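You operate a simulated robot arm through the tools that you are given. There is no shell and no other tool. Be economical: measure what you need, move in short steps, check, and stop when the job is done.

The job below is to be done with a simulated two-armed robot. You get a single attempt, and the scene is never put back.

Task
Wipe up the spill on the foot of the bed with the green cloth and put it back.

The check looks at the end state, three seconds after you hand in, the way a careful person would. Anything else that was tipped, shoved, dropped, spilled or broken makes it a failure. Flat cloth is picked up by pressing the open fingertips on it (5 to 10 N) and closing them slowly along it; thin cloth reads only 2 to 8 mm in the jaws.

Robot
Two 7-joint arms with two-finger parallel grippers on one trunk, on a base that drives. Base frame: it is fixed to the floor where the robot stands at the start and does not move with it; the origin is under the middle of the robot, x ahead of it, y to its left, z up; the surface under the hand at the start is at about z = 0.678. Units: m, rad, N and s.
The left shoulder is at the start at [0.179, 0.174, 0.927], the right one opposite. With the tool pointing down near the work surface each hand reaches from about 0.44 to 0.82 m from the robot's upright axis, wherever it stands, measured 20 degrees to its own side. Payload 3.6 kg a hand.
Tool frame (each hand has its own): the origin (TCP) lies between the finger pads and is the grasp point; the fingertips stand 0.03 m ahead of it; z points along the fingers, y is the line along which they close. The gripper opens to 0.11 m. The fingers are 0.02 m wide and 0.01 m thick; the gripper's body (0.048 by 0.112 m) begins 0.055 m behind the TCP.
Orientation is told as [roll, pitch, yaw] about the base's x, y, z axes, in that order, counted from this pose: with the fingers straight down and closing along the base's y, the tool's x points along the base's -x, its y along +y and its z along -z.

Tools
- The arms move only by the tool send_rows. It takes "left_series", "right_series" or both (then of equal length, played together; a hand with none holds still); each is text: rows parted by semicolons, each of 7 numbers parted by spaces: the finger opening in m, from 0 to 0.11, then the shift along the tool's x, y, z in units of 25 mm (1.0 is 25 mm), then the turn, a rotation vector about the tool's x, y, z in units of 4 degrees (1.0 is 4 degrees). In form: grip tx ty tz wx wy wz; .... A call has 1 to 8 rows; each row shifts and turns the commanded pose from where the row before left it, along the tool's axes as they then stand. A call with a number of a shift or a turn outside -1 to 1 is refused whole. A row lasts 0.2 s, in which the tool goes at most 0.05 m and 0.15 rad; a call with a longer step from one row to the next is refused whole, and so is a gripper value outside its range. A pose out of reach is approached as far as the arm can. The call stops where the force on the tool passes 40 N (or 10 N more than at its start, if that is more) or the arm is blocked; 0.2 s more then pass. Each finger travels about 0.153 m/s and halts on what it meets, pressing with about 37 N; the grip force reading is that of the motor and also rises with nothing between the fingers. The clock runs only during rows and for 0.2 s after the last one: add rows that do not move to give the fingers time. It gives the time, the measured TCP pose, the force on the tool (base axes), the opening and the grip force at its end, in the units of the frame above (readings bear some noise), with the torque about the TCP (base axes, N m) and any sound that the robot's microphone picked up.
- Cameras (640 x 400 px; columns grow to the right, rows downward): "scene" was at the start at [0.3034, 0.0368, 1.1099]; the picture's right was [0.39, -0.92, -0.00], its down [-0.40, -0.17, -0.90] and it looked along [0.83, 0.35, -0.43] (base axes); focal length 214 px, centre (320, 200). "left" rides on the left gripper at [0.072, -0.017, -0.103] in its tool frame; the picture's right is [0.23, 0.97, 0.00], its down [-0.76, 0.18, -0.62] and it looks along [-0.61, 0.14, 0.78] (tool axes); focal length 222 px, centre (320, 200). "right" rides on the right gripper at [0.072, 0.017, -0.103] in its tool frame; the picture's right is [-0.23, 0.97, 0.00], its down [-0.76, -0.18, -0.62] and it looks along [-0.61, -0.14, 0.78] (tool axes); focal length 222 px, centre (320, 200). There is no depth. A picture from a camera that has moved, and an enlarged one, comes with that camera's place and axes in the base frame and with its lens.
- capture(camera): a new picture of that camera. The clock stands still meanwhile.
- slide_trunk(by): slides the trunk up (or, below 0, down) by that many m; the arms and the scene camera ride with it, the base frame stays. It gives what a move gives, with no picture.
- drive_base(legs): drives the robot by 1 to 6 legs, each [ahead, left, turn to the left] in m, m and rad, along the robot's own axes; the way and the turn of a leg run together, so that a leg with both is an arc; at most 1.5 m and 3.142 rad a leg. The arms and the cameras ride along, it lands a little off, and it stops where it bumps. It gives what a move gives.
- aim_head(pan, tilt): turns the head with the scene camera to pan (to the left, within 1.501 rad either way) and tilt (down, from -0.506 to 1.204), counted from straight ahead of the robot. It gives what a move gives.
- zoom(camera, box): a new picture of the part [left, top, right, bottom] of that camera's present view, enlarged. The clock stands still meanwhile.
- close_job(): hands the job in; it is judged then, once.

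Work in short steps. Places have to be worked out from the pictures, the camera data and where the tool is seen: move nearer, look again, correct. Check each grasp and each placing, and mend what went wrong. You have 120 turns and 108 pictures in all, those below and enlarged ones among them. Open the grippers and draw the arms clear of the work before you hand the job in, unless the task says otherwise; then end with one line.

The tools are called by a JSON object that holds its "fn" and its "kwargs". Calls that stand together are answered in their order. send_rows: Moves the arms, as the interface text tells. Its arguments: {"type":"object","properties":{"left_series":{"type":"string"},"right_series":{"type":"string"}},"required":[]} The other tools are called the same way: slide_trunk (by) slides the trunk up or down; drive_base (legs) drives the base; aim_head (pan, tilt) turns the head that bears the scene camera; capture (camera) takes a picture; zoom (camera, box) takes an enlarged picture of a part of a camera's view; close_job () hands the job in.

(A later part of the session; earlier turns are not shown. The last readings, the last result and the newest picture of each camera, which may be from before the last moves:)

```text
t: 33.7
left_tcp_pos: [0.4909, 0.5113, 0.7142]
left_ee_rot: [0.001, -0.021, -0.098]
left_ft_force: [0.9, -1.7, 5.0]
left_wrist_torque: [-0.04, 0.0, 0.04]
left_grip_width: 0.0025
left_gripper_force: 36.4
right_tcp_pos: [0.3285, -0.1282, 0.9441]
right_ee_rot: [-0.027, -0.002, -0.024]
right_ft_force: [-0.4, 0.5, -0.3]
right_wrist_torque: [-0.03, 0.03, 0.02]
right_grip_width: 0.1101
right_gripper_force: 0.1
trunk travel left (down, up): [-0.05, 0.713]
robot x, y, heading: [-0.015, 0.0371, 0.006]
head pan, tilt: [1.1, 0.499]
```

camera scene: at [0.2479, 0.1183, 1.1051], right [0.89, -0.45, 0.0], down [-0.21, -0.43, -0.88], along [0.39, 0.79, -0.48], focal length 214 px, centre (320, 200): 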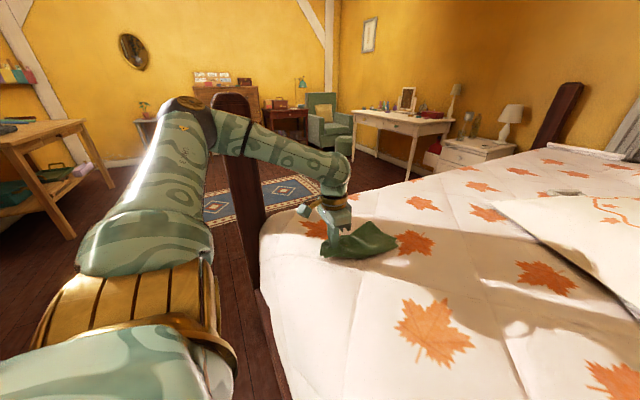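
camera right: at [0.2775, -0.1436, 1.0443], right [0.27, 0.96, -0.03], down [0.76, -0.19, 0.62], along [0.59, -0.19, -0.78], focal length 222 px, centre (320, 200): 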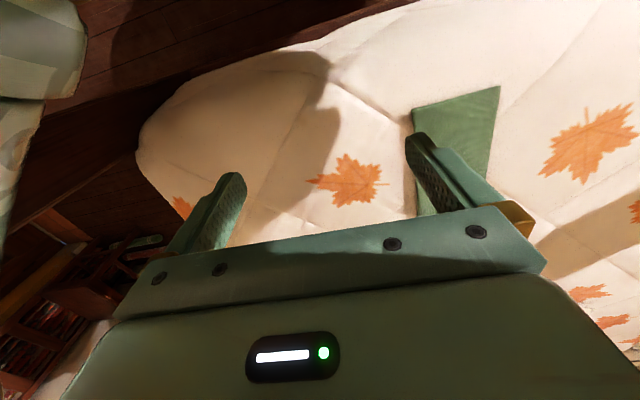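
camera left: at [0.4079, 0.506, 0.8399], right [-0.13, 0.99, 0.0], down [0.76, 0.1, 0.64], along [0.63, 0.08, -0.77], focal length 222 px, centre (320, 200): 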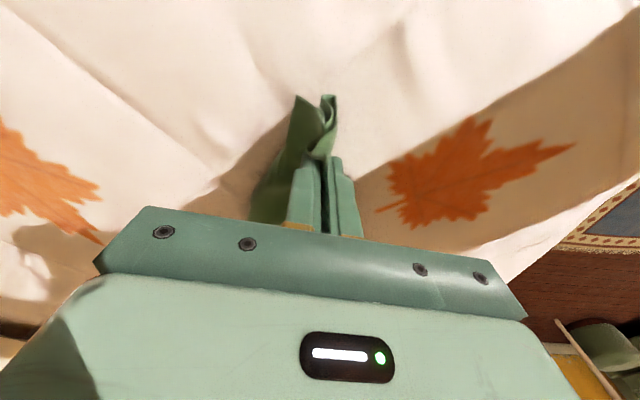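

5 N contact. Stroke forward across the spill.

{"fn": "send_rows", "kwargs": {"left_series": "0 -0.8 0.05 0 0 0 0;0 -0.8 0.05 0 0 0 0;0 -0.8 0.05 0 0 0 0;0 -0.8 0.05 0 0 0 0;0 -0.8 0.05 0 0 0 0;0 -0.8 0.05 0 0 0 0;0 0 0 0 0 0 0"}}

{"fn": "capture", "kwargs": {"camera": "scene"}}

{"fn": "capture", "kwargs": {"camera": "left"}}

```text
t: 35.3
left_tcp_pos: [0.6115, 0.5086, 0.7163]
left_ee_rot: [0.001, -0.021, -0.097]
left_ft_force: [-0.7, 0.5, 0.7]
left_wrist_torque: [0.02, 0.0, 0.04]
left_grip_width: 0.0028
left_gripper_force: 37.1
right_tcp_pos: [0.3284, -0.1273, 0.9442]
right_ee_rot: [-0.03, -0.002, -0.023]
right_ft_force: [-0.6, -0.4, 0.4]
right_wrist_torque: [0.02, -0.01, 0.0]
right_grip_width: 0.1099
right_gripper_force: 0.1
trunk travel left (down, up): [-0.05, 0.713]
robot x, y, heading: [-0.0142, 0.0379, 0.005]
head pan, tilt: [1.1, 0.499]
```

```text
76 pictures are left
camera scene: at [0.2478, 0.1183, 1.1051], right [0.89, -0.45, 0.0], down [-0.21, -0.43, -0.88], along [0.39, 0.79, -0.48], focal length 214 px, centre (320, 200)
```

scene: 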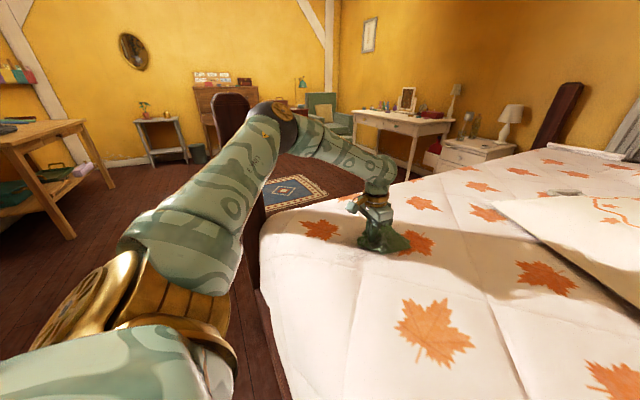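

```text
75 pictures are left
camera left: at [0.5351, 0.4992, 0.8182], right [-0.13, 0.99, 0.0], down [0.76, 0.1, 0.64], along [0.63, 0.08, -0.77], focal length 222 px, centre (320, 200)
```

left: 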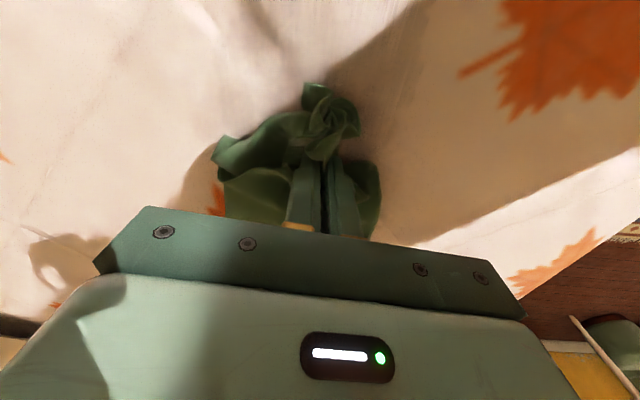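

Check how the spill looks now.

{"fn": "zoom", "kwargs": {"camera": "scene", "box": [260, 180, 460, 305]}}

{"fn": "zoom", "kwargs": {"camera": "left", "box": [160, 0, 560, 240]}}

```text
3.20 times, centred on (360, 242) of scene
camera zoom: at [0.2478, 0.1183, 1.1051], right [0.89, -0.45, 0.0], down [-0.21, -0.43, -0.88], along [0.39, 0.79, -0.48], focal length 686 px, centre (192, 64)
```

zoom: 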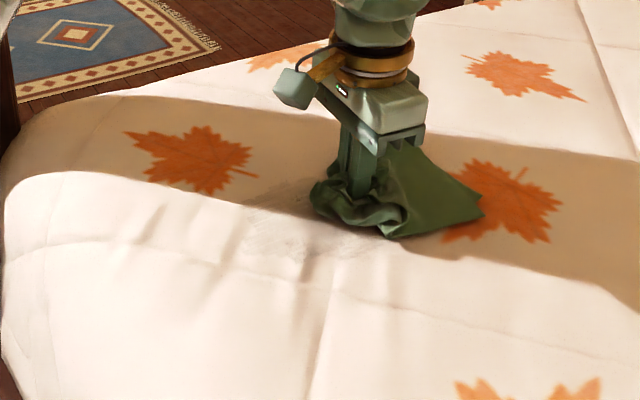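

```text
1.60 times, centred on (360, 120) of left
camera zoom: at [0.5351, 0.4992, 0.8182], right [-0.13, 0.99, 0.0], down [0.76, 0.1, 0.64], along [0.63, 0.08, -0.77], focal length 355 px, centre (256, 328)
```

zoom: 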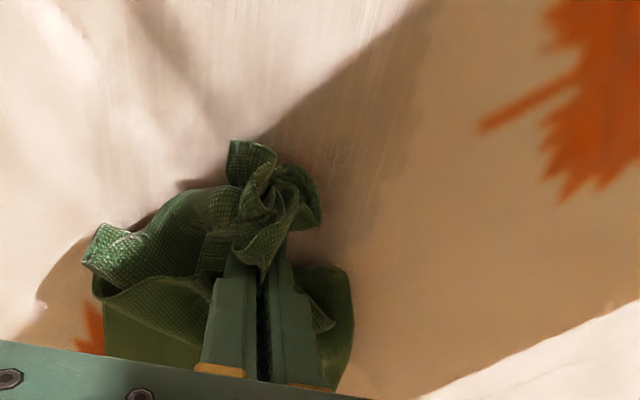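

The stain is already fading to speckles, so contact rubbing works. Continue: slightly lower, back stroke, then a stroke at y≈0.475.

{"fn": "send_rows", "kwargs": {"left_series": "0 0.8 -0.1 0.1 0 0 0;0 0.8 -0.1 0 0 0 0;0 0.8 -0.1 0 0 0 0;0 0.8 -0.1 0 0 0 0;0 0.8 -0.1 0 0 0 0;0 0 -0.5 0 0 0 0;0 0 -0.5 0 0 0 0;0 0 0 0 0 0 0"}}

{"fn": "send_rows", "kwargs": {"left_series": "0 -0.8 0.05 0 0 0 0;0 -0.8 0.05 0 0 0 0;0 -0.8 0.05 0 0 0 0;0 -0.8 0.05 0 0 0 0;0 -0.8 0.05 0 0 0 0;0 -0.6 0.05 0 0 0 0;0 0 0 0 0 0 0"}}

{"fn": "zoom", "kwargs": {"camera": "scene", "box": [260, 180, 460, 305]}}

```text
t: 37.1
left_tcp_pos: [0.5077, 0.4809, 0.7136]
left_ee_rot: [0.003, -0.02, -0.099]
left_ft_force: [0.2, 8.4, 16.6]
left_wrist_torque: [0.33, 0.11, -0.02]
left_grip_width: 0.0027
left_gripper_force: 36.8
right_tcp_pos: [0.3279, -0.1287, 0.9444]
right_ee_rot: [-0.03, -0.003, -0.024]
right_ft_force: [0.1, 0.4, -0.6]
right_wrist_torque: [0.02, 0.05, 0.01]
right_grip_width: 0.11
right_gripper_force: 0.1
trunk travel left (down, up): [-0.05, 0.713]
robot x, y, heading: [-0.014, 0.0348, 0.01]
head pan, tilt: [1.1, 0.499]
```

```text
t: 38.7
left_tcp_pos: [0.6236, 0.4771, 0.7142]
left_ee_rot: [0.0, -0.019, -0.096]
left_ft_force: [-1.4, -0.1, 0.7]
left_wrist_torque: [0.02, 0.01, 0.04]
left_grip_width: 0.003
left_gripper_force: 37.1
right_tcp_pos: [0.3283, -0.1278, 0.9431]
right_ee_rot: [-0.027, -0.002, -0.024]
right_ft_force: [0.3, -0.9, -0.9]
right_wrist_torque: [0.06, 0.03, 0.01]
right_grip_width: 0.1097
right_gripper_force: 0.1
trunk travel left (down, up): [-0.05, 0.713]
robot x, y, heading: [-0.0133, 0.0386, 0.005]
head pan, tilt: [1.1, 0.499]
```

```text
3.20 times, centred on (360, 242) of scene
camera zoom: at [0.2478, 0.1183, 1.1051], right [0.89, -0.45, 0.0], down [-0.21, -0.43, -0.88], along [0.39, 0.79, -0.48], focal length 686 px, centre (192, 64)
```

zoom: 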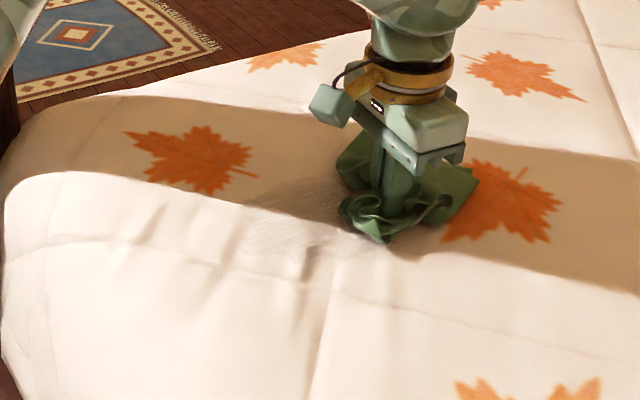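

Streaks remain. More passes: return along y≈0.50, then forward along y≈0.54.

{"fn": "send_rows", "kwargs": {"left_series": "0 0 0.9 0.1 0 0 0;0 0.9 -0.1 0 0 0 0;0 0.9 -0.1 -0.03 0 0 0;0 0.9 -0.1 -0.03 0 0 0;0 0.9 -0.1 -0.03 0 0 0;0 0.6 0.2 0 0 0 0;0 0 1 0 0 0 0;0 0 0.6 0 0 0 0"}}

{"fn": "send_rows", "kwargs": {"left_series": "0 -0.8 0.05 0 0 0 0;0 -0.8 0.05 0.02 0 0 0;0 -0.8 0.05 0.02 0 0 0;0 -0.8 0.05 0.02 0 0 0;0 -0.8 0.05 0.02 0 0 0;0 0 0.6 0 0 0 0;0 0 0 0 0 0 0"}}

{"fn": "send_rows", "kwargs": {"left_series": "0 0.8 -0.1 0 0 0 0;0 0.8 -0.1 -0.02 0 0 0;0 0.8 -0.1 -0.02 0 0 0;0 0.8 -0.1 -0.02 0 0 0;0 0.8 -0.1 -0.02 0 0 0;0 0 -1 0 0 0 0;0 0 -1 0 0 0 0;0 0 -0.8 0 0 0 0"}}

{"fn": "send_rows", "kwargs": {"left_series": "0 -0.8 0.05 0 0 0 0;0 -0.8 0.05 0.02 0 0 0;0 -0.8 0.05 0.02 0 0 0;0 -0.8 0.05 0.02 0 0 0;0 -0.8 0.05 0.02 0 0 0;0 -0.8 0 0 0 0 0;0 -0.8 0 0 0 0 0;0 -0.4 0 0 0 0 0"}}

{"fn": "zoom", "kwargs": {"camera": "scene", "box": [260, 180, 460, 305]}}

```text
t: 40.5
left_tcp_pos: [0.524, 0.5446, 0.712]
left_ee_rot: [0.0, -0.019, -0.098]
left_ft_force: [0.9, -2.5, 4.2]
left_wrist_torque: [-0.05, 0.03, 0.01]
left_grip_width: 0.0027
left_gripper_force: 36.9
right_tcp_pos: [0.328, -0.1279, 0.9449]
right_ee_rot: [-0.027, -0.003, -0.024]
right_ft_force: [0.8, -0.6, 0.8]
right_wrist_torque: [-0.01, -0.03, 0.01]
right_grip_width: 0.11
right_gripper_force: 0.1
trunk travel left (down, up): [-0.05, 0.713]
robot x, y, heading: [-0.0116, 0.0342, 0.005]
head pan, tilt: [1.1, 0.499]
```

```text
t: 42.1
left_tcp_pos: [0.6255, 0.555, 0.7134]
left_ee_rot: [0.0, -0.02, -0.1]
left_ft_force: [0.4, -2.0, 3.4]
left_wrist_torque: [-0.03, 0.04, 0.01]
left_grip_width: 0.003
left_gripper_force: 37.0
right_tcp_pos: [0.329, -0.1283, 0.9445]
right_ee_rot: [-0.03, 0.0, -0.025]
right_ft_force: [0.3, -0.4, 0.6]
right_wrist_torque: [-0.02, 0.01, 0.03]
right_grip_width: 0.1101
right_gripper_force: 0.0
trunk travel left (down, up): [-0.05, 0.713]
robot x, y, heading: [-0.0111, 0.0329, 0.013]
head pan, tilt: [1.1, 0.499]
```

```text
t: 43.9
left_tcp_pos: [0.5193, 0.4847, 0.7129]
left_ee_rot: [-0.001, -0.018, -0.097]
left_ft_force: [0.6, 2.0, 4.0]
left_wrist_torque: [0.08, 0.0, 0.02]
left_grip_width: 0.0026
left_gripper_force: 37.2
right_tcp_pos: [0.3282, -0.1278, 0.944]
right_ee_rot: [-0.03, -0.001, -0.025]
right_ft_force: [-0.3, -0.4, 0.8]
right_wrist_torque: [0.0, -0.03, 0.03]
right_grip_width: 0.1101
right_gripper_force: 0.0
trunk travel left (down, up): [-0.05, 0.713]
robot x, y, heading: [-0.0125, 0.0351, 0.004]
head pan, tilt: [1.1, 0.499]
```

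```text
t: 45.7
left_tcp_pos: [0.6689, 0.4741, 0.7139]
left_ee_rot: [0.0, -0.02, -0.098]
left_ft_force: [-1.3, -0.1, 2.3]
left_wrist_torque: [0.04, 0.07, 0.03]
left_grip_width: 0.0028
left_gripper_force: 36.5
right_tcp_pos: [0.3291, -0.1279, 0.9446]
right_ee_rot: [-0.029, -0.002, -0.023]
right_ft_force: [0.4, -0.6, -0.2]
right_wrist_torque: [-0.02, 0.02, -0.02]
right_grip_width: 0.1101
right_gripper_force: 0.1
trunk travel left (down, up): [-0.05, 0.713]
robot x, y, heading: [-0.0151, 0.0359, 0.004]
head pan, tilt: [1.1, 0.499]
```

```text
3.20 times, centred on (360, 242) of scene
camera zoom: at [0.2478, 0.1181, 1.1051], right [0.89, -0.45, 0.0], down [-0.21, -0.43, -0.88], along [0.39, 0.79, -0.48], focal length 686 px, centre (192, 64)
```

zoom: 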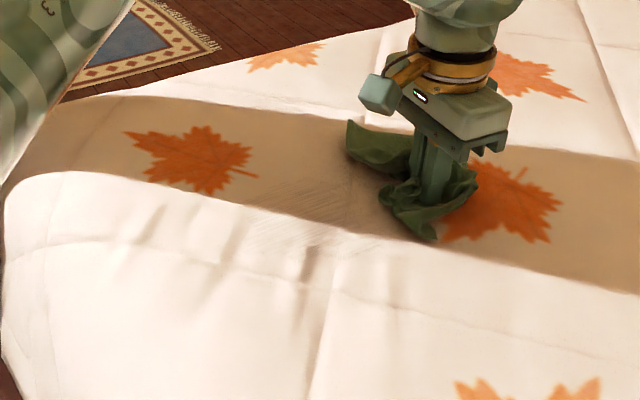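

Much fainter. Tighter look at what remains.

{"fn": "zoom", "kwargs": {"camera": "scene", "box": [315, 220, 395, 270]}}

```text
8.00 times, centred on (355, 245) of scene
camera zoom: at [0.2478, 0.1181, 1.1051], right [0.89, -0.45, 0.0], down [-0.21, -0.43, -0.88], along [0.39, 0.79, -0.48], focal length 1716 px, centre (40, -160)
```

zoom: 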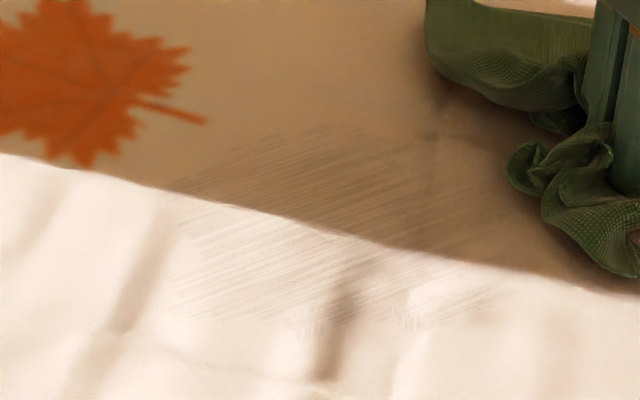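

Faint streaks remain along the stroke direction, over x 0.485–0.62, y 0.45–0.56. Now cross strokes in y, stepping back in x.

{"fn": "send_rows", "kwargs": {"left_series": "0 1 -0.6 0.05 0 0 0;0 1 -0.6 0 0 0 0;0 0 1 0 0 0 0;0 0 1 0 0 0 0;0 0 1 0 0 0 0;0 0 1 0 0 0 0;0 0 1 0 0 0 0;0 0.7 0 0 0 0 0"}}

{"fn": "send_rows", "kwargs": {"left_series": "0 0 -1 0 0 0 0;0 0 -1 0 0 0 0;0 0 -1 0 0 0 0;0 0 -1 0 0 0 0;0 0 -1 0 0 0 0;0 0.7 0 0 0 0 0;0 0 0.5 0 0 0 0"}}

{"fn": "send_rows", "kwargs": {"left_series": "0 0 1 0 0 0 0;0 0 1 0 0 0 0;0 0 1 0 0 0 0;0 0 1 0 0 0 0;0 0.7 0 0 0 0 0;0 0 -1 0 0 0 0;0 0 -1 0 0 0 0;0 0 -1 0 0 0 0"}}

{"fn": "send_rows", "kwargs": {"left_series": "0 0 -1 0 0 0 0;0 0.7 -0.5 0 0 0 0;0 0 1 0 0 0 0;0 0 1 0 0 0 0;0 0 1 0 0 0 0;0 0 1 0 0 0 0;0 0.7 0.5 0 0 0 0;0 0 0 0 0 0 0"}}

{"fn": "zoom", "kwargs": {"camera": "scene", "box": [280, 200, 440, 300]}}

```text
t: 47.5
left_tcp_pos: [0.6114, 0.5763, 0.7119]
left_ee_rot: [0.001, -0.021, -0.096]
left_ft_force: [3.5, 1.5, 12.4]
left_wrist_torque: [0.13, -0.03, -0.01]
left_grip_width: 0.0027
left_gripper_force: 37.2
right_tcp_pos: [0.3279, -0.1274, 0.9445]
right_ee_rot: [-0.029, -0.003, -0.024]
right_ft_force: [0.4, 0.9, 0.0]
right_wrist_torque: [-0.01, -0.01, -0.02]
right_grip_width: 0.1103
right_gripper_force: 0.1
trunk travel left (down, up): [-0.05, 0.713]
robot x, y, heading: [-0.0114, 0.0374, 0.002]
head pan, tilt: [1.1, 0.499]
```

```text
t: 49.1
left_tcp_pos: [0.5823, 0.4623, 0.7107]
left_ee_rot: [0.0, -0.019, -0.101]
left_ft_force: [-0.4, -6.3, 13.2]
left_wrist_torque: [-0.12, 0.03, 0.07]
left_grip_width: 0.0028
left_gripper_force: 37.0
right_tcp_pos: [0.3277, -0.1288, 0.9448]
right_ee_rot: [-0.03, -0.002, -0.026]
right_ft_force: [0.3, 0.2, 0.2]
right_wrist_torque: [-0.02, -0.02, 0.02]
right_grip_width: 0.11
right_gripper_force: 0.0
trunk travel left (down, up): [-0.05, 0.713]
robot x, y, heading: [-0.016, 0.0385, 0.009]
head pan, tilt: [1.1, 0.499]
```

```text
t: 50.9
left_tcp_pos: [0.5653, 0.4918, 0.712]
left_ee_rot: [0.003, -0.024, -0.098]
left_ft_force: [-0.6, 12.5, 28.7]
left_wrist_torque: [0.56, 0.15, -0.05]
left_grip_width: 0.0028
left_gripper_force: 36.8
right_tcp_pos: [0.327, -0.1266, 0.9453]
right_ee_rot: [-0.029, -0.004, -0.026]
right_ft_force: [0.2, -0.1, -0.2]
right_wrist_torque: [0.03, -0.05, -0.03]
right_grip_width: 0.1102
right_gripper_force: 0.1
trunk travel left (down, up): [-0.05, 0.713]
robot x, y, heading: [-0.0104, 0.0329, 0.008]
head pan, tilt: [1.1, 0.499]
```

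```text
t: 52.7
left_tcp_pos: [0.54, 0.569, 0.713]
left_ee_rot: [0.004, -0.023, -0.1]
left_ft_force: [11.4, -5.4, 24.7]
left_wrist_torque: [0.02, -0.19, -0.08]
left_grip_width: 0.0029
left_gripper_force: 36.8
right_tcp_pos: [0.328, -0.1291, 0.9445]
right_ee_rot: [-0.027, -0.002, -0.027]
right_ft_force: [0.4, -0.5, -0.3]
right_wrist_torque: [0.02, 0.0, 0.01]
right_grip_width: 0.1101
right_gripper_force: 0.0
trunk travel left (down, up): [-0.05, 0.713]
robot x, y, heading: [-0.011, 0.035, 0.005]
head pan, tilt: [1.1, 0.499]
```

```text
4.00 times, centred on (360, 250) of scene
camera zoom: at [0.2469, 0.1162, 1.1056], right [0.89, -0.45, 0.0], down [-0.21, -0.43, -0.88], along [0.39, 0.79, -0.48], focal length 858 px, centre (160, 0)
```

zoom: 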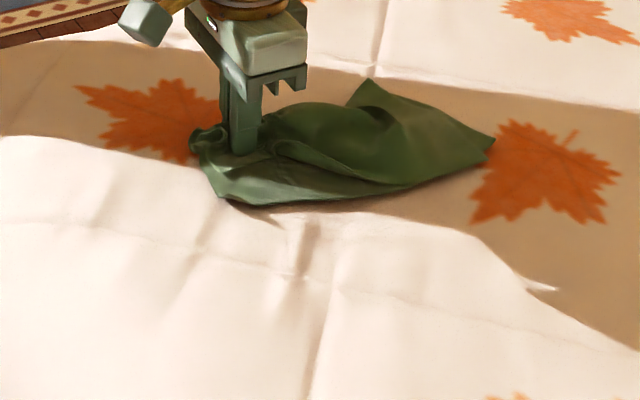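

Pressure is a little high; ease up 1 mm and continue sweeps at x≈0.53–0.49.

{"fn": "send_rows", "kwargs": {"left_series": "0 0.3 0 -0.05 0 0 0;0 0 -1 0 0 0 0;0 0 -1 0 0 0 0;0 0 -1 0 0 0 0;0 0 -1 0 0 0 0;0 0 -1 0 0 0 0;0 0.7 0 0 0 0 0"}}

{"fn": "send_rows", "kwargs": {"left_series": "0 0 1 0 0 0 0;0 0 1 0 0 0 0;0 0 1 0 0 0 0;0 0 1 0 0 0 0;0 0.7 0 0 0 0 0;0 0 -1 0 0 0 0;0 0 -1 0 0 0 0;0 0 -1 0 0 0 0"}}

{"fn": "send_rows", "kwargs": {"left_series": "0 -0.8 -0.3 0 0 0 0;0 -0.8 0 0 0 0 0;0 -0.8 0 0 0 0 0;0 -0.8 0 0 0 0 0;0 -0.8 0 0 0 0 0;0 -0.8 0 0 0 0 0;0 -0.8 0 0 0 0 0;0 -0.8 0 0 0 0 0"}}

{"fn": "zoom", "kwargs": {"camera": "scene", "box": [315, 220, 395, 270]}}

```text
t: 54.3
left_tcp_pos: [0.5032, 0.4459, 0.7113]
left_ee_rot: [-0.002, -0.022, -0.1]
left_ft_force: [9.2, -3.1, 20.6]
left_wrist_torque: [0.05, -0.19, -0.01]
left_grip_width: 0.0028
left_gripper_force: 36.7
right_tcp_pos: [0.3274, -0.1301, 0.9448]
right_ee_rot: [-0.03, -0.002, -0.028]
right_ft_force: [0.5, 0.0, 0.4]
right_wrist_torque: [0.0, -0.02, -0.01]
right_grip_width: 0.11
right_gripper_force: 0.1
trunk travel left (down, up): [-0.05, 0.713]
robot x, y, heading: [-0.0104, 0.0367, 0.005]
head pan, tilt: [1.1, 0.499]
```

```text
t: 56.1
left_tcp_pos: [0.4861, 0.4733, 0.7117]
left_ee_rot: [0.002, -0.022, -0.099]
left_ft_force: [0.0, 13.7, 31.8]
left_wrist_torque: [0.62, 0.2, -0.07]
left_grip_width: 0.0029
left_gripper_force: 37.5
right_tcp_pos: [0.3266, -0.1274, 0.9457]
right_ee_rot: [-0.031, -0.003, -0.024]
right_ft_force: [-0.3, 0.0, 0.3]
right_wrist_torque: [0.0, -0.03, 0.01]
right_grip_width: 0.1101
right_gripper_force: 0.0
trunk travel left (down, up): [-0.05, 0.713]
robot x, y, heading: [-0.0078, 0.0332, 0.01]
head pan, tilt: [1.1, 0.499]
```

```text
t: 57.9
left_tcp_pos: [0.6456, 0.4517, 0.7128]
left_ee_rot: [0.0, -0.019, -0.097]
left_ft_force: [-1.2, 0.4, 2.2]
left_wrist_torque: [0.05, 0.02, -0.01]
left_grip_width: 0.0027
left_gripper_force: 37.2
right_tcp_pos: [0.3285, -0.1282, 0.944]
right_ee_rot: [-0.029, -0.002, -0.025]
right_ft_force: [0.0, -0.1, 0.1]
right_wrist_torque: [-0.01, 0.01, -0.02]
right_grip_width: 0.1101
right_gripper_force: 0.2
trunk travel left (down, up): [-0.05, 0.713]
robot x, y, heading: [-0.0128, 0.0366, 0.007]
head pan, tilt: [1.1, 0.499]
```

```text
8.00 times, centred on (355, 245) of scene
camera zoom: at [0.2478, 0.1181, 1.105], right [0.89, -0.45, 0.0], down [-0.21, -0.43, -0.88], along [0.39, 0.79, -0.48], focal length 1716 px, centre (40, -160)
```

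zoom: 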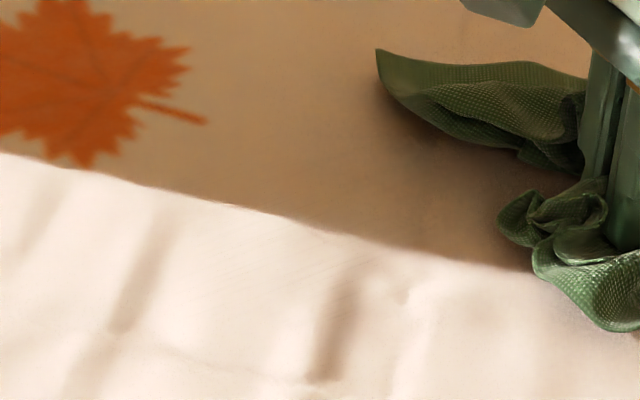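

Nearly gone. One more set of passes along x at y≈0.48, 0.51, 0.54 to be thorough.

{"fn": "send_rows", "kwargs": {"left_series": "0 1 0.3 0 0 0 0;0 1 -0.1 0 0 0 0;0 1 -0.1 0 0 0 0;0 1 -0.1 0 0 0 0;0 1 -0.1 0 0 0 0;0 1 -0.1 0 0 0 0;0 0.4 0.8 0 0 0 0"}}

{"fn": "send_rows", "kwargs": {"left_series": "0 -1 0.3 0 0 0 0;0 -1 0.1 0 0 0 0;0 -1 0.1 0 0 0 0;0 -1 0.1 0 0 0 0;0 -1 0.1 0 0 0 0;0 -0.5 1 0 0 0 0;0 0 0.3 0 0 0 0"}}

{"fn": "send_rows", "kwargs": {"left_series": "0 1 0.2 0 0 0 0;0 1 -0.1 0 0 0 0;0 1 -0.1 0 0 0 0;0 1 -0.1 0 0 0 0;0 1 -0.1 0 0 0 0;0 0.3 0.5 0 0 0 0"}}

{"fn": "send_rows", "kwargs": {"left_series": "0 -1 0.1 0 0 0 0;0 -1 -0.4 0 0 0 0;0 -1 -0.4 0 0 0 0;0 -1 -0.4 0 0 0 0;0 -1 -0.4 0 0 0 0;0 -1 -0.4 -0.2 0 0 0;0 -0.5 0 -0.8 0 0 0;0 0 0 -1 0 0 0"}}

{"fn": "zoom", "kwargs": {"camera": "scene", "box": [315, 220, 395, 270]}}

```text
t: 59.5
left_tcp_pos: [0.4881, 0.4787, 0.7114]
left_ee_rot: [0.0, -0.025, -0.098]
left_ft_force: [5.1, -11.9, 29.4]
left_wrist_torque: [-0.27, 0.06, 0.05]
left_grip_width: 0.0029
left_gripper_force: 37.3
right_tcp_pos: [0.3259, -0.1309, 0.9441]
right_ee_rot: [-0.028, -0.004, -0.027]
right_ft_force: [1.1, 0.6, 0.8]
right_wrist_torque: [-0.02, 0.02, -0.04]
right_grip_width: 0.1099
right_gripper_force: 0.1
trunk travel left (down, up): [-0.05, 0.713]
robot x, y, heading: [-0.0072, 0.0344, 0.005]
head pan, tilt: [1.1, 0.499]
```

```text
t: 61.1
left_tcp_pos: [0.6315, 0.5177, 0.7135]
left_ee_rot: [0.001, -0.021, -0.099]
left_ft_force: [-0.4, -3.1, 4.3]
left_wrist_torque: [-0.04, 0.03, -0.04]
left_grip_width: 0.0029
left_gripper_force: 36.6
right_tcp_pos: [0.328, -0.128, 0.9442]
right_ee_rot: [-0.03, -0.002, -0.026]
right_ft_force: [-0.2, 0.0, -0.1]
right_wrist_torque: [0.01, 0.01, 0.03]
right_grip_width: 0.11
right_gripper_force: 0.0
trunk travel left (down, up): [-0.05, 0.713]
robot x, y, heading: [-0.0118, 0.0323, 0.011]
head pan, tilt: [1.1, 0.499]
```

```text
t: 62.5
left_tcp_pos: [0.4987, 0.538, 0.7118]
left_ee_rot: [0.003, -0.023, -0.099]
left_ft_force: [3.9, -8.4, 19.6]
left_wrist_torque: [-0.17, -0.01, 0.05]
left_grip_width: 0.0029
left_gripper_force: 37.0
right_tcp_pos: [0.3285, -0.1298, 0.9434]
right_ee_rot: [-0.026, 0.0, -0.025]
right_ft_force: [0.0, -0.9, -0.6]
right_wrist_torque: [-0.01, 0.05, 0.04]
right_grip_width: 0.1101
right_gripper_force: 0.1
trunk travel left (down, up): [-0.05, 0.713]
robot x, y, heading: [-0.0137, 0.0332, 0.007]
head pan, tilt: [1.1, 0.499]
```

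```text
t: 64.3
left_tcp_pos: [0.6548, 0.4753, 0.7641]
left_ee_rot: [0.0, -0.019, -0.099]
left_ft_force: [-0.2, -0.1, 0.3]
left_wrist_torque: [0.01, -0.02, 0.0]
left_grip_width: 0.0027
left_gripper_force: 36.5
right_tcp_pos: [0.3284, -0.127, 0.9442]
right_ee_rot: [-0.029, -0.001, -0.025]
right_ft_force: [0.2, -0.2, 0.5]
right_wrist_torque: [-0.04, -0.01, 0.03]
right_grip_width: 0.1098
right_gripper_force: 0.1
trunk travel left (down, up): [-0.05, 0.713]
robot x, y, heading: [-0.0114, 0.0318, 0.005]
head pan, tilt: [1.1, 0.499]
```

```text
8.00 times, centred on (355, 245) of scene
camera zoom: at [0.2477, 0.1182, 1.1052], right [0.89, -0.45, 0.0], down [-0.21, -0.43, -0.88], along [0.39, 0.79, -0.48], focal length 1716 px, centre (40, -160)
```

zoom: 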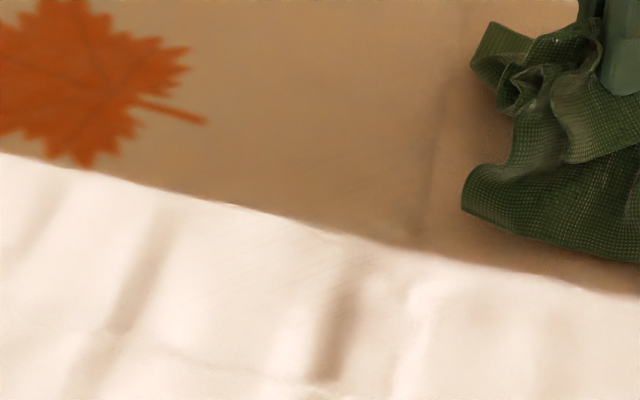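

Only the faintest streaks remain around (0.55, 0.51). A final set of y-sweeps over the centre.

{"fn": "send_rows", "kwargs": {"left_series": "0 1 -0.2 0.9 0 0 0;0 0.8 -0.3 0.9 0 0 0;0 0 0 0.22 0 0 0;0 0 1 0 0 0 0;0 0 1 0 0 0 0;0 0 1 0 0 0 0;0 0.6 1 0 0 0 0;0 0 -1 0 0 0 0"}}

{"fn": "send_rows", "kwargs": {"left_series": "0 0 -1 0 0 0 0;0 0 -1 0 0 0 0;0 0.6 -1 0 0 0 0;0 0 1 0 0 0 0;0 0 1 0 0 0 0;0 0 1 0 0 0 0;0 0.6 1 0 0 0 0;0 0 -1 0 0 0 0"}}

{"fn": "send_rows", "kwargs": {"left_series": "0 0 -1 0 0 0 0;0 0 -1 0 0 0 0;0 0.6 -1 0 0 0 0;0 0 1 -0.02 0 0 0;0 0 1 0 0 0 0;0 0 1 0 0 0 0;0 0.6 1 0 0 0 0;0 0 -1 0 0 0 0"}}

{"fn": "send_rows", "kwargs": {"left_series": "0 0 -1 0 0 0 0;0 0 -1 0 0 0 0;0 0.6 0 0 0 0 0;0 0 1 0 0 0 0;0 0 0.6 0 0 0 0;0 -1 -0.1 0 0 0 0;0 -1 -0.2 0 0 0 0;0 -1 -0.2 0 0 0 0"}}

{"fn": "send_rows", "kwargs": {"left_series": "0 -1 -0.2 0 0 0 0;0 -1 -0.2 -0.2 0 0 0;0 -0.5 0 -1 0 0 0;0 0 0 -1 0 0 0;0 0 0 -1 0 0 0;0 0 0 -1 0 0 0;0 0 0 -1 0 0 0;0 0 0 -1 0 0 0"}}

{"fn": "zoom", "kwargs": {"camera": "scene", "box": [315, 220, 395, 270]}}

{"fn": "capture", "kwargs": {"camera": "scene"}}

```text
t: 66.1
left_tcp_pos: [0.6008, 0.5462, 0.7123]
left_ee_rot: [0.003, -0.019, -0.099]
left_ft_force: [-0.4, 6.8, 13.8]
left_wrist_torque: [0.26, 0.11, -0.01]
left_grip_width: 0.0028
left_gripper_force: 37.3
right_tcp_pos: [0.3285, -0.128, 0.9442]
right_ee_rot: [-0.029, -0.002, -0.025]
right_ft_force: [-0.2, -0.3, -0.5]
right_wrist_torque: [0.01, -0.02, 0.01]
right_grip_width: 0.11
right_gripper_force: 0.2
trunk travel left (down, up): [-0.05, 0.713]
robot x, y, heading: [-0.0118, 0.0366, 0.011]
head pan, tilt: [1.1, 0.499]
```

```text
t: 67.9
left_tcp_pos: [0.5702, 0.5482, 0.7121]
left_ee_rot: [0.007, -0.02, -0.097]
left_ft_force: [0.8, 11.6, 25.9]
left_wrist_torque: [0.5, 0.08, -0.05]
left_grip_width: 0.0026
left_gripper_force: 37.2
right_tcp_pos: [0.3274, -0.1282, 0.9456]
right_ee_rot: [-0.028, -0.002, -0.023]
right_ft_force: [0.4, 0.0, 0.8]
right_wrist_torque: [0.03, 0.04, 0.01]
right_grip_width: 0.1102
right_gripper_force: 0.0
trunk travel left (down, up): [-0.05, 0.713]
robot x, y, heading: [-0.012, 0.0348, 0.008]
head pan, tilt: [1.1, 0.499]
```

```text
t: 69.7
left_tcp_pos: [0.5406, 0.5517, 0.7122]
left_ee_rot: [0.006, -0.02, -0.097]
left_ft_force: [0.4, 12.9, 26.1]
left_wrist_torque: [0.51, 0.09, -0.05]
left_grip_width: 0.0028
left_gripper_force: 36.8
right_tcp_pos: [0.3275, -0.1273, 0.9443]
right_ee_rot: [-0.031, -0.003, -0.021]
right_ft_force: [-0.7, 0.0, 0.0]
right_wrist_torque: [0.0, 0.01, 0.0]
right_grip_width: 0.1101
right_gripper_force: 0.2
trunk travel left (down, up): [-0.05, 0.713]
robot x, y, heading: [-0.0128, 0.0371, 0.013]
head pan, tilt: [1.1, 0.499]
```

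```text
t: 71.5
left_tcp_pos: [0.5977, 0.5211, 0.7129]
left_ee_rot: [0.001, -0.019, -0.099]
left_ft_force: [-4.0, 1.9, 9.7]
left_wrist_torque: [0.15, 0.15, 0.02]
left_grip_width: 0.0028
left_gripper_force: 37.2
right_tcp_pos: [0.3272, -0.1284, 0.9437]
right_ee_rot: [-0.03, -0.001, -0.026]
right_ft_force: [0.4, 0.1, -0.1]
right_wrist_torque: [-0.01, -0.03, 0.0]
right_grip_width: 0.1103
right_gripper_force: 0.0
trunk travel left (down, up): [-0.05, 0.713]
robot x, y, heading: [-0.0105, 0.0359, 0.009]
head pan, tilt: [1.1, 0.499]
```

```text
t: 73.3
left_tcp_pos: [0.6571, 0.5057, 0.8691]
left_ee_rot: [-0.002, -0.02, -0.098]
left_ft_force: [0.6, -0.2, 0.2]
left_wrist_torque: [0.0, 0.0, -0.04]
left_grip_width: 0.0027
left_gripper_force: 36.5
right_tcp_pos: [0.3293, -0.128, 0.944]
right_ee_rot: [-0.029, 0.0, -0.025]
right_ft_force: [-0.3, -0.7, 0.7]
right_wrist_torque: [0.02, 0.01, -0.02]
right_grip_width: 0.11
right_gripper_force: 0.0
trunk travel left (down, up): [-0.05, 0.713]
robot x, y, heading: [-0.0123, 0.0358, 0.008]
head pan, tilt: [1.1, 0.499]
```

```text
8.00 times, centred on (355, 245) of scene
camera zoom: at [0.2478, 0.1182, 1.1051], right [0.89, -0.45, 0.0], down [-0.21, -0.43, -0.88], along [0.39, 0.79, -0.48], focal length 1716 px, centre (40, -160)
```

zoom: 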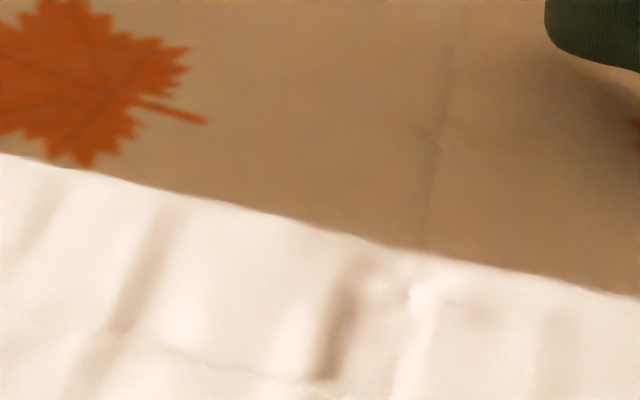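

```text
65 pictures are left
camera scene: at [0.2478, 0.1182, 1.1051], right [0.89, -0.45, 0.0], down [-0.21, -0.43, -0.88], along [0.39, 0.79, -0.48], focal length 214 px, centre (320, 200)
```

scene: 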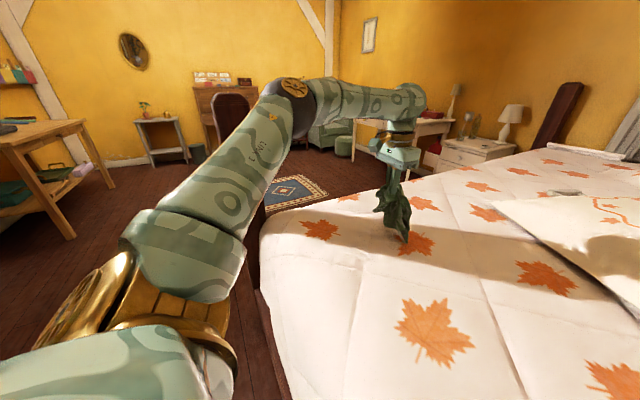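

The spill is gone. Now bring the cloth back: raise and move right over its original place.

{"fn": "send_rows", "kwargs": {"left_series": "0 0 -0.5 -1 0 0 0;0 0 -1 -1 0 0 0;0 0 -1 -0.8 0 0 0;0 0 -1 0 0 0 0;0 0 -1 0 0 0 0;0 0 -1 0 0 0 0;0 0 -1 0 0 0 0;0 0 -1 0 0 0 0"}}

{"fn": "send_rows", "kwargs": {"left_series": "0 0 -1 0 0 0 -0.7;0 0 -1 0 0 0 -0.7;0 0 -1 0 0 0 0;0 0 -1 0 0 0 0;0 0 0 0 0 0 0"}}

{"fn": "aim_head", "kwargs": {"pan": 0.2, "tilt": 0.8}}

{"fn": "capture", "kwargs": {"camera": "scene"}}

```text
t: 75.1
left_tcp_pos: [0.639, 0.3189, 0.9372]
left_ee_rot: [0.002, -0.019, -0.098]
left_ft_force: [-0.7, 0.4, -0.4]
left_wrist_torque: [0.01, 0.04, -0.01]
left_grip_width: 0.0028
left_gripper_force: 37.2
right_tcp_pos: [0.3309, -0.1273, 0.9446]
right_ee_rot: [-0.03, -0.002, -0.025]
right_ft_force: [-0.6, -1.0, 0.3]
right_wrist_torque: [0.01, -0.04, 0.01]
right_grip_width: 0.1101
right_gripper_force: 0.1
trunk travel left (down, up): [-0.05, 0.713]
robot x, y, heading: [-0.0107, 0.0372, 0.009]
head pan, tilt: [1.1, 0.499]
```

```text
t: 76.3
left_tcp_pos: [0.6352, 0.2536, 0.9378]
left_ee_rot: [0.0, -0.02, 0.0]
left_ft_force: [-0.4, 0.0, -0.1]
left_wrist_torque: [-0.01, 0.04, -0.01]
left_grip_width: 0.0032
left_gripper_force: 37.2
left hand out of reach, approached as far as the arm can: row 3, 4
right_tcp_pos: [0.3289, -0.1287, 0.9445]
right_ee_rot: [-0.029, 0.0, -0.024]
right_ft_force: [0.3, 0.7, -0.1]
right_wrist_torque: [-0.01, 0.02, -0.01]
right_grip_width: 0.1099
right_gripper_force: 0.1
trunk travel left (down, up): [-0.05, 0.713]
robot x, y, heading: [-0.0122, 0.035, 0.01]
head pan, tilt: [1.1, 0.499]
```

```text
t: 77.5
left_tcp_pos: [0.6349, 0.2538, 0.9382]
left_ee_rot: [-0.001, -0.022, 0.0]
left_ft_force: [-0.1, -0.5, -1.2]
left_wrist_torque: [0.01, -0.02, -0.03]
left_grip_width: 0.0029
left_gripper_force: 36.8
right_tcp_pos: [0.3279, -0.127, 0.9445]
right_ee_rot: [-0.03, -0.003, -0.025]
right_ft_force: [-0.9, -0.7, 0.9]
right_wrist_torque: [-0.03, 0.02, 0.02]
right_grip_width: 0.1102
right_gripper_force: 0.1
trunk travel left (down, up): [-0.05, 0.713]
robot x, y, heading: [-0.011, 0.0339, 0.005]
head pan, tilt: [0.201, 0.799]
```

```text
64 pictures are left
camera scene: at [0.2862, 0.0536, 1.0791], right [0.21, -0.98, 0.0], down [-0.7, -0.15, -0.7], along [0.68, 0.14, -0.72], focal length 214 px, centre (320, 200)
```

scene: 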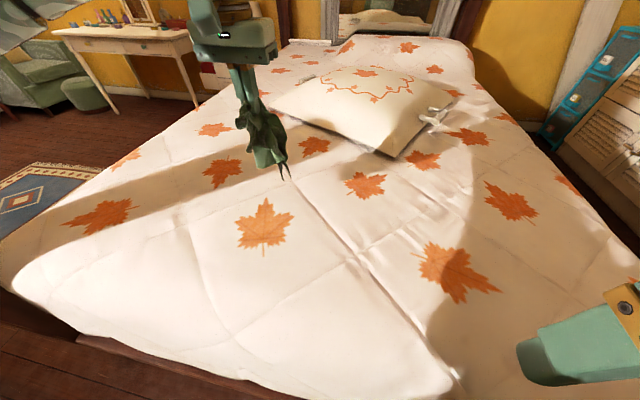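

Drive right again ~0.19 m so the left hand comes over the original place.

{"fn": "drive_base", "kwargs": {"legs": [[0, -0.19, 0]]}}

{"fn": "capture", "kwargs": {"camera": "scene"}}

```text
t: 79.5
left_tcp_pos: [0.6044, 0.1513, 0.9857]
left_ee_rot: [-0.19, -0.086, 0.447]
left_ft_force: [-0.4, 2.1, -0.3]
left_wrist_torque: [-0.2, -0.03, -0.08]
left_grip_width: 0.0029
left_gripper_force: 37.4
right_tcp_pos: [0.3423, -0.2828, 0.9475]
right_ee_rot: [0.066, -0.361, 0.379]
right_ft_force: [188.9, 15.5, -6.0]
right_wrist_torque: [-0.03, -5.72, -4.09]
right_grip_width: 0.0196
right_gripper_force: 0.0
trunk travel left (down, up): [-0.05, 0.713]
robot x, y, heading: [-0.0138, -0.1956, 0.086]
head pan, tilt: [0.201, 0.799]
stopped in leg 1: the robot was blocked; the commanded pose is now the measured one
```

```text
63 pictures are left
camera scene: at [0.421, -0.137, 1.0449], right [0.28, -0.96, -0.02], down [-0.77, -0.21, -0.6], along [0.57, 0.18, -0.8], focal length 214 px, centre (320, 200)
```

scene: 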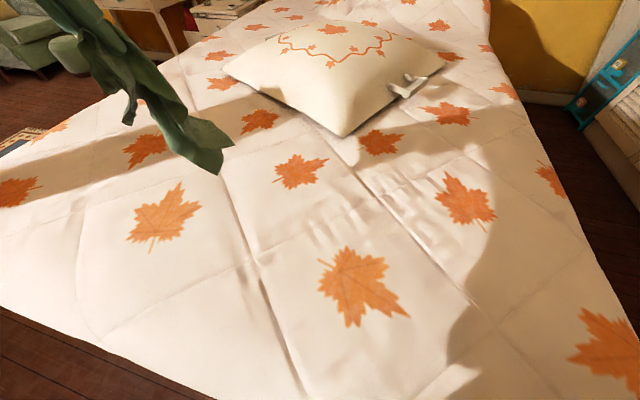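

The right hand was blocked by something (189 N, fingers pushed). Look with the right camera before anything else.

{"fn": "capture", "kwargs": {"camera": "right"}}

{"fn": "aim_head", "kwargs": {"pan": -0.9, "tilt": 0.8}}

{"fn": "capture", "kwargs": {"camera": "scene"}}

```text
62 pictures are left
camera right: at [0.2407, -0.3114, 1.0188], right [-0.18, 0.97, 0.14], down [0.54, -0.02, 0.84], along [0.82, 0.23, -0.53], focal length 222 px, centre (320, 200)
```

right: 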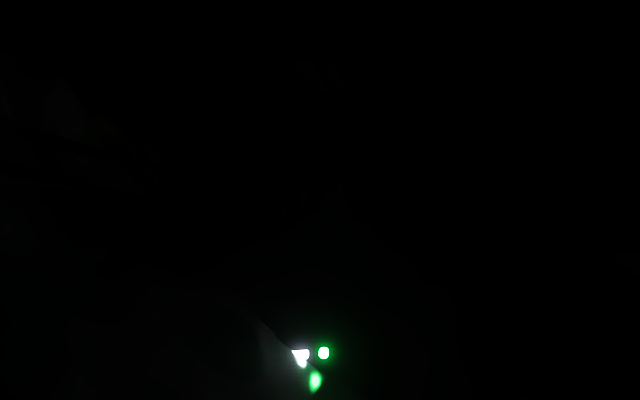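

```text
t: 80.8
left_tcp_pos: [0.5197, 0.1081, 1.0259]
left_ee_rot: [-0.191, -0.106, 0.31]
left_ft_force: [-0.5, 0.8, -1.1]
left_wrist_torque: [-0.02, 0.0, 0.03]
left_grip_width: 0.0031
left_gripper_force: 36.9
right_tcp_pos: [0.2427, -0.3241, 0.9599]
right_ee_rot: [-0.072, -0.257, 0.255]
right_ft_force: [-3.8, 9.5, 2.2]
right_wrist_torque: [-0.39, -0.27, -0.03]
right_grip_width: 0.1059
right_gripper_force: 0.0
trunk travel left (down, up): [-0.05, 0.713]
robot x, y, heading: [-0.0077, -0.1869, 0.066]
head pan, tilt: [-0.901, 0.799]
```

```text
61 pictures are left
camera scene: at [0.2564, -0.2257, 1.0818], right [-0.73, -0.68, 0.0], down [-0.49, 0.52, -0.7], along [0.48, -0.51, -0.71], focal length 214 px, centre (320, 200)
```

scene: 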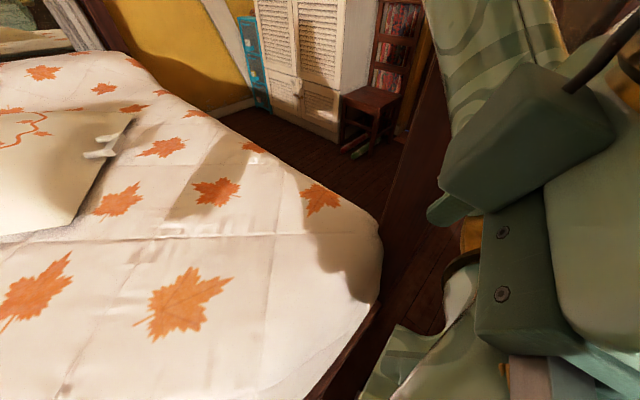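

The bed and surroundings look undisturbed; the right arm's elbow likely met the right bedpost. See the right camera now.

{"fn": "capture", "kwargs": {"camera": "right"}}

{"fn": "aim_head", "kwargs": {"pan": -1.5, "tilt": 0.3}}

{"fn": "capture", "kwargs": {"camera": "scene"}}

```text
60 pictures are left
camera right: at [0.1425, -0.3239, 1.0402], right [-0.01, 1.0, -0.01], down [0.59, 0.02, 0.81], along [0.81, 0.01, -0.59], focal length 222 px, centre (320, 200)
```

right: 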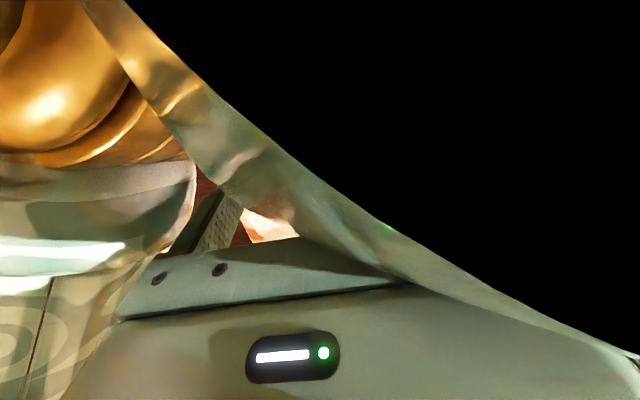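

```text
t: 81.8
left_tcp_pos: [0.5249, 0.1095, 1.0227]
left_ee_rot: [-0.193, -0.101, 0.309]
left_ft_force: [0.8, -0.3, 0.2]
left_wrist_torque: [0.01, 0.03, 0.01]
left_grip_width: 0.0029
left_gripper_force: 37.7
right_tcp_pos: [0.2448, -0.3208, 0.9618]
right_ee_rot: [-0.065, -0.266, 0.253]
right_ft_force: [0.9, 1.1, 0.7]
right_wrist_torque: [-0.01, -0.01, 0.01]
right_grip_width: 0.1095
right_gripper_force: 0.0
trunk travel left (down, up): [-0.05, 0.713]
robot x, y, heading: [-0.0109, -0.1899, 0.065]
head pan, tilt: [-1.499, 0.3]
```

```text
59 pictures are left
camera scene: at [0.2583, -0.2268, 1.0839], right [-0.75, -0.66, 0.0], down [-0.45, 0.51, -0.73], along [0.48, -0.55, -0.68], focal length 214 px, centre (320, 200)
```

scene: 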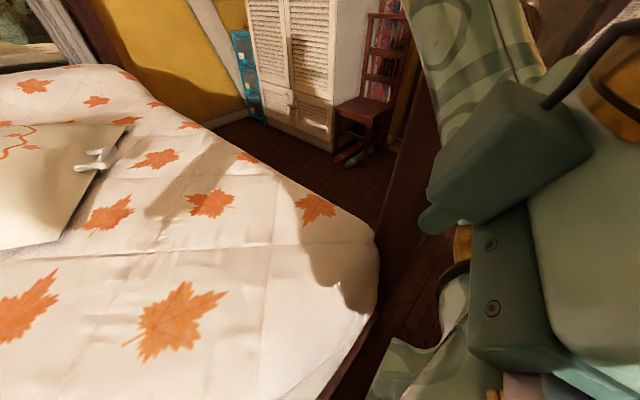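

The head is jammed against the right gripper. Turn the head back to the left, then move the right hand forward, out of that cramped spot.

{"fn": "aim_head", "kwargs": {"pan": 0.2, "tilt": 0.8}}

{"fn": "send_rows", "kwargs": {"right_series": "0.11 -0.5 0 0 0 0 0;0.11 -0.5 0 0 0 0 0;0.11 -0.5 0 0 0 0 0"}}

{"fn": "capture", "kwargs": {"camera": "right"}}

{"fn": "capture", "kwargs": {"camera": "scene"}}

```text
t: 83.5
left_tcp_pos: [0.5234, 0.1105, 1.0216]
left_ee_rot: [-0.194, -0.101, 0.309]
left_ft_force: [0.6, 0.3, -0.3]
left_wrist_torque: [0.05, 0.0, 0.01]
left_grip_width: 0.0033
left_gripper_force: 36.8
right_tcp_pos: [0.2456, -0.3201, 0.9588]
right_ee_rot: [-0.069, -0.252, 0.251]
right_ft_force: [5.2, 0.3, 1.2]
right_wrist_torque: [0.13, -0.15, -0.31]
right_grip_width: 0.1099
right_gripper_force: 0.1
trunk travel left (down, up): [-0.05, 0.713]
robot x, y, heading: [-0.0085, -0.189, 0.064]
head pan, tilt: [0.201, 0.799]
```

```text
t: 84.3
left_tcp_pos: [0.5287, 0.1204, 1.0173]
left_ee_rot: [-0.192, -0.09, 0.322]
left_ft_force: [0.4, -0.3, -0.4]
left_wrist_torque: [0.04, 0.07, 0.04]
left_grip_width: 0.0029
left_gripper_force: 36.3
right_tcp_pos: [0.2907, -0.3029, 0.9714]
right_ee_rot: [-0.08, -0.243, 0.272]
right_ft_force: [0.9, 0.4, -0.2]
right_wrist_torque: [0.0, 0.03, 0.0]
right_grip_width: 0.11
right_gripper_force: 0.1
right hand out of reach, approached as far as the arm can: row 1
trunk travel left (down, up): [-0.05, 0.713]
robot x, y, heading: [-0.0102, -0.1856, 0.082]
head pan, tilt: [0.201, 0.799]
```

```text
58 pictures are left
camera right: at [0.1925, -0.3035, 1.0521], right [-0.03, 1.0, -0.02], down [0.6, 0.04, 0.8], along [0.8, 0.01, -0.6], focal length 222 px, centre (320, 200)
```

right: 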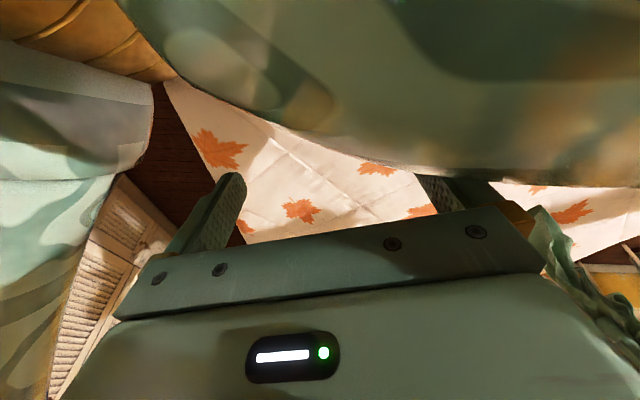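

```text
57 pictures are left
camera scene: at [0.2901, -0.1361, 1.077], right [0.27, -0.96, 0.01], down [-0.69, -0.21, -0.69], along [0.67, 0.18, -0.72], focal length 214 px, centre (320, 200)
```

scene: 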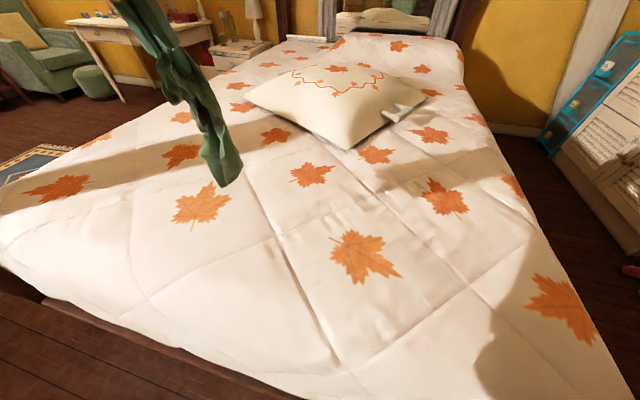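

Freed. Move the right hand a bit further forward/up-right for clearance, and level the left hand (undo roll/pitch/yaw error) at the same time.

{"fn": "send_rows", "kwargs": {"right_series": "0.11 -0.8 0 0 0 0 0;0.11 -0.8 0 0 0 0 0;0.11 0 0 0 0 0 0"}}

{"fn": "send_rows", "kwargs": {"left_series": "0 0 0 0 0 0 1;0 0 0 0 0 0 1;0 0 0 0 0 0 1;0 0 0 0 0 0 1;0 0 0 0 0 0 0.6;0 0 0 0 0 0 0"}}

```text
t: 85.3
left_tcp_pos: [0.5237, 0.1287, 1.022]
left_ee_rot: [-0.19, -0.101, 0.341]
left_ft_force: [0.7, -0.1, -0.3]
left_wrist_torque: [-0.02, 0.04, 0.0]
left_grip_width: 0.003
left_gripper_force: 37.2
right_tcp_pos: [0.3295, -0.2857, 0.9828]
right_ee_rot: [-0.077, -0.251, 0.292]
right_ft_force: [0.4, 0.3, 0.4]
right_wrist_torque: [0.0, -0.03, 0.0]
right_grip_width: 0.11
right_gripper_force: 0.1
trunk travel left (down, up): [-0.05, 0.713]
robot x, y, heading: [-0.0055, -0.185, 0.094]
head pan, tilt: [0.201, 0.799]
stopped in row 3 (right hand): the arm was blocked; the commanded pose is now the measured one
```

```text
t: 86.7
left_tcp_pos: [0.5247, 0.1285, 1.0193]
left_ee_rot: [-0.193, -0.096, 0.337]
left_ft_force: [0.0, 0.0, -0.6]
left_wrist_torque: [0.03, 0.01, 0.05]
left_grip_width: 0.0029
left_gripper_force: 36.9
left hand out of reach, approached as far as the arm can: row 1, 2, 3, 4
right_tcp_pos: [0.3316, -0.2853, 0.9833]
right_ee_rot: [-0.076, -0.251, 0.287]
right_ft_force: [0.3, -0.8, 0.1]
right_wrist_torque: [-0.04, 0.02, 0.01]
right_grip_width: 0.1101
right_gripper_force: 0.0
trunk travel left (down, up): [-0.05, 0.713]
robot x, y, heading: [-0.0092, -0.1872, 0.091]
head pan, tilt: [0.201, 0.799]
```

The robot yaws as the right arm moves, so its elbow probably leans on the right bedpost. Drive slightly left to relieve it and straighten.

{"fn": "drive_base", "kwargs": {"legs": [[0, 0.06, -0.08]]}}

{"fn": "aim_head", "kwargs": {"pan": -1.0, "tilt": 0.5}}

{"fn": "capture", "kwargs": {"camera": "scene"}}

```text
t: 87.7
left_tcp_pos: [0.5291, 0.1386, 1.022]
left_ee_rot: [-0.182, -0.097, 0.327]
left_ft_force: [-1.5, 0.2, -1.3]
left_wrist_torque: [0.01, -0.07, 0.06]
left_grip_width: 0.003
left_gripper_force: 37.4
right_tcp_pos: [0.3298, -0.2735, 0.981]
right_ee_rot: [-0.067, -0.249, 0.273]
right_ft_force: [0.1, 0.7, 0.2]
right_wrist_torque: [-0.02, 0.03, -0.02]
right_grip_width: 0.1102
right_gripper_force: 0.2
trunk travel left (down, up): [-0.05, 0.713]
robot x, y, heading: [-0.0048, -0.1598, 0.081]
head pan, tilt: [0.201, 0.799]
```

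```text
t: 89.1
left_tcp_pos: [0.5272, 0.1402, 1.0214]
left_ee_rot: [-0.183, -0.1, 0.327]
left_ft_force: [-0.6, -0.8, -0.4]
left_wrist_torque: [0.02, 0.0, 0.02]
left_grip_width: 0.0027
left_gripper_force: 37.3
right_tcp_pos: [0.3294, -0.2727, 0.983]
right_ee_rot: [-0.06, -0.253, 0.265]
right_ft_force: [0.3, 0.7, -0.4]
right_wrist_torque: [0.02, -0.01, -0.03]
right_grip_width: 0.1101
right_gripper_force: 0.1
trunk travel left (down, up): [-0.05, 0.713]
robot x, y, heading: [-0.0077, -0.1559, 0.083]
head pan, tilt: [-1.0, 0.499]
```

```text
56 pictures are left
camera scene: at [0.2974, -0.1652, 1.0979], right [-0.29, -0.96, 0.0], down [-0.52, 0.15, -0.84], along [0.8, -0.24, -0.55], focal length 214 px, centre (320, 200)
```

scene: 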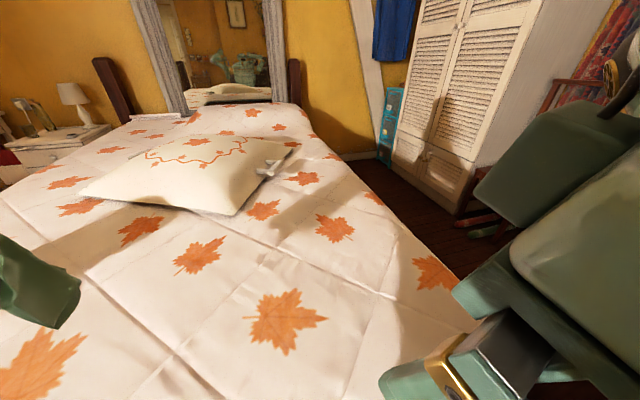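

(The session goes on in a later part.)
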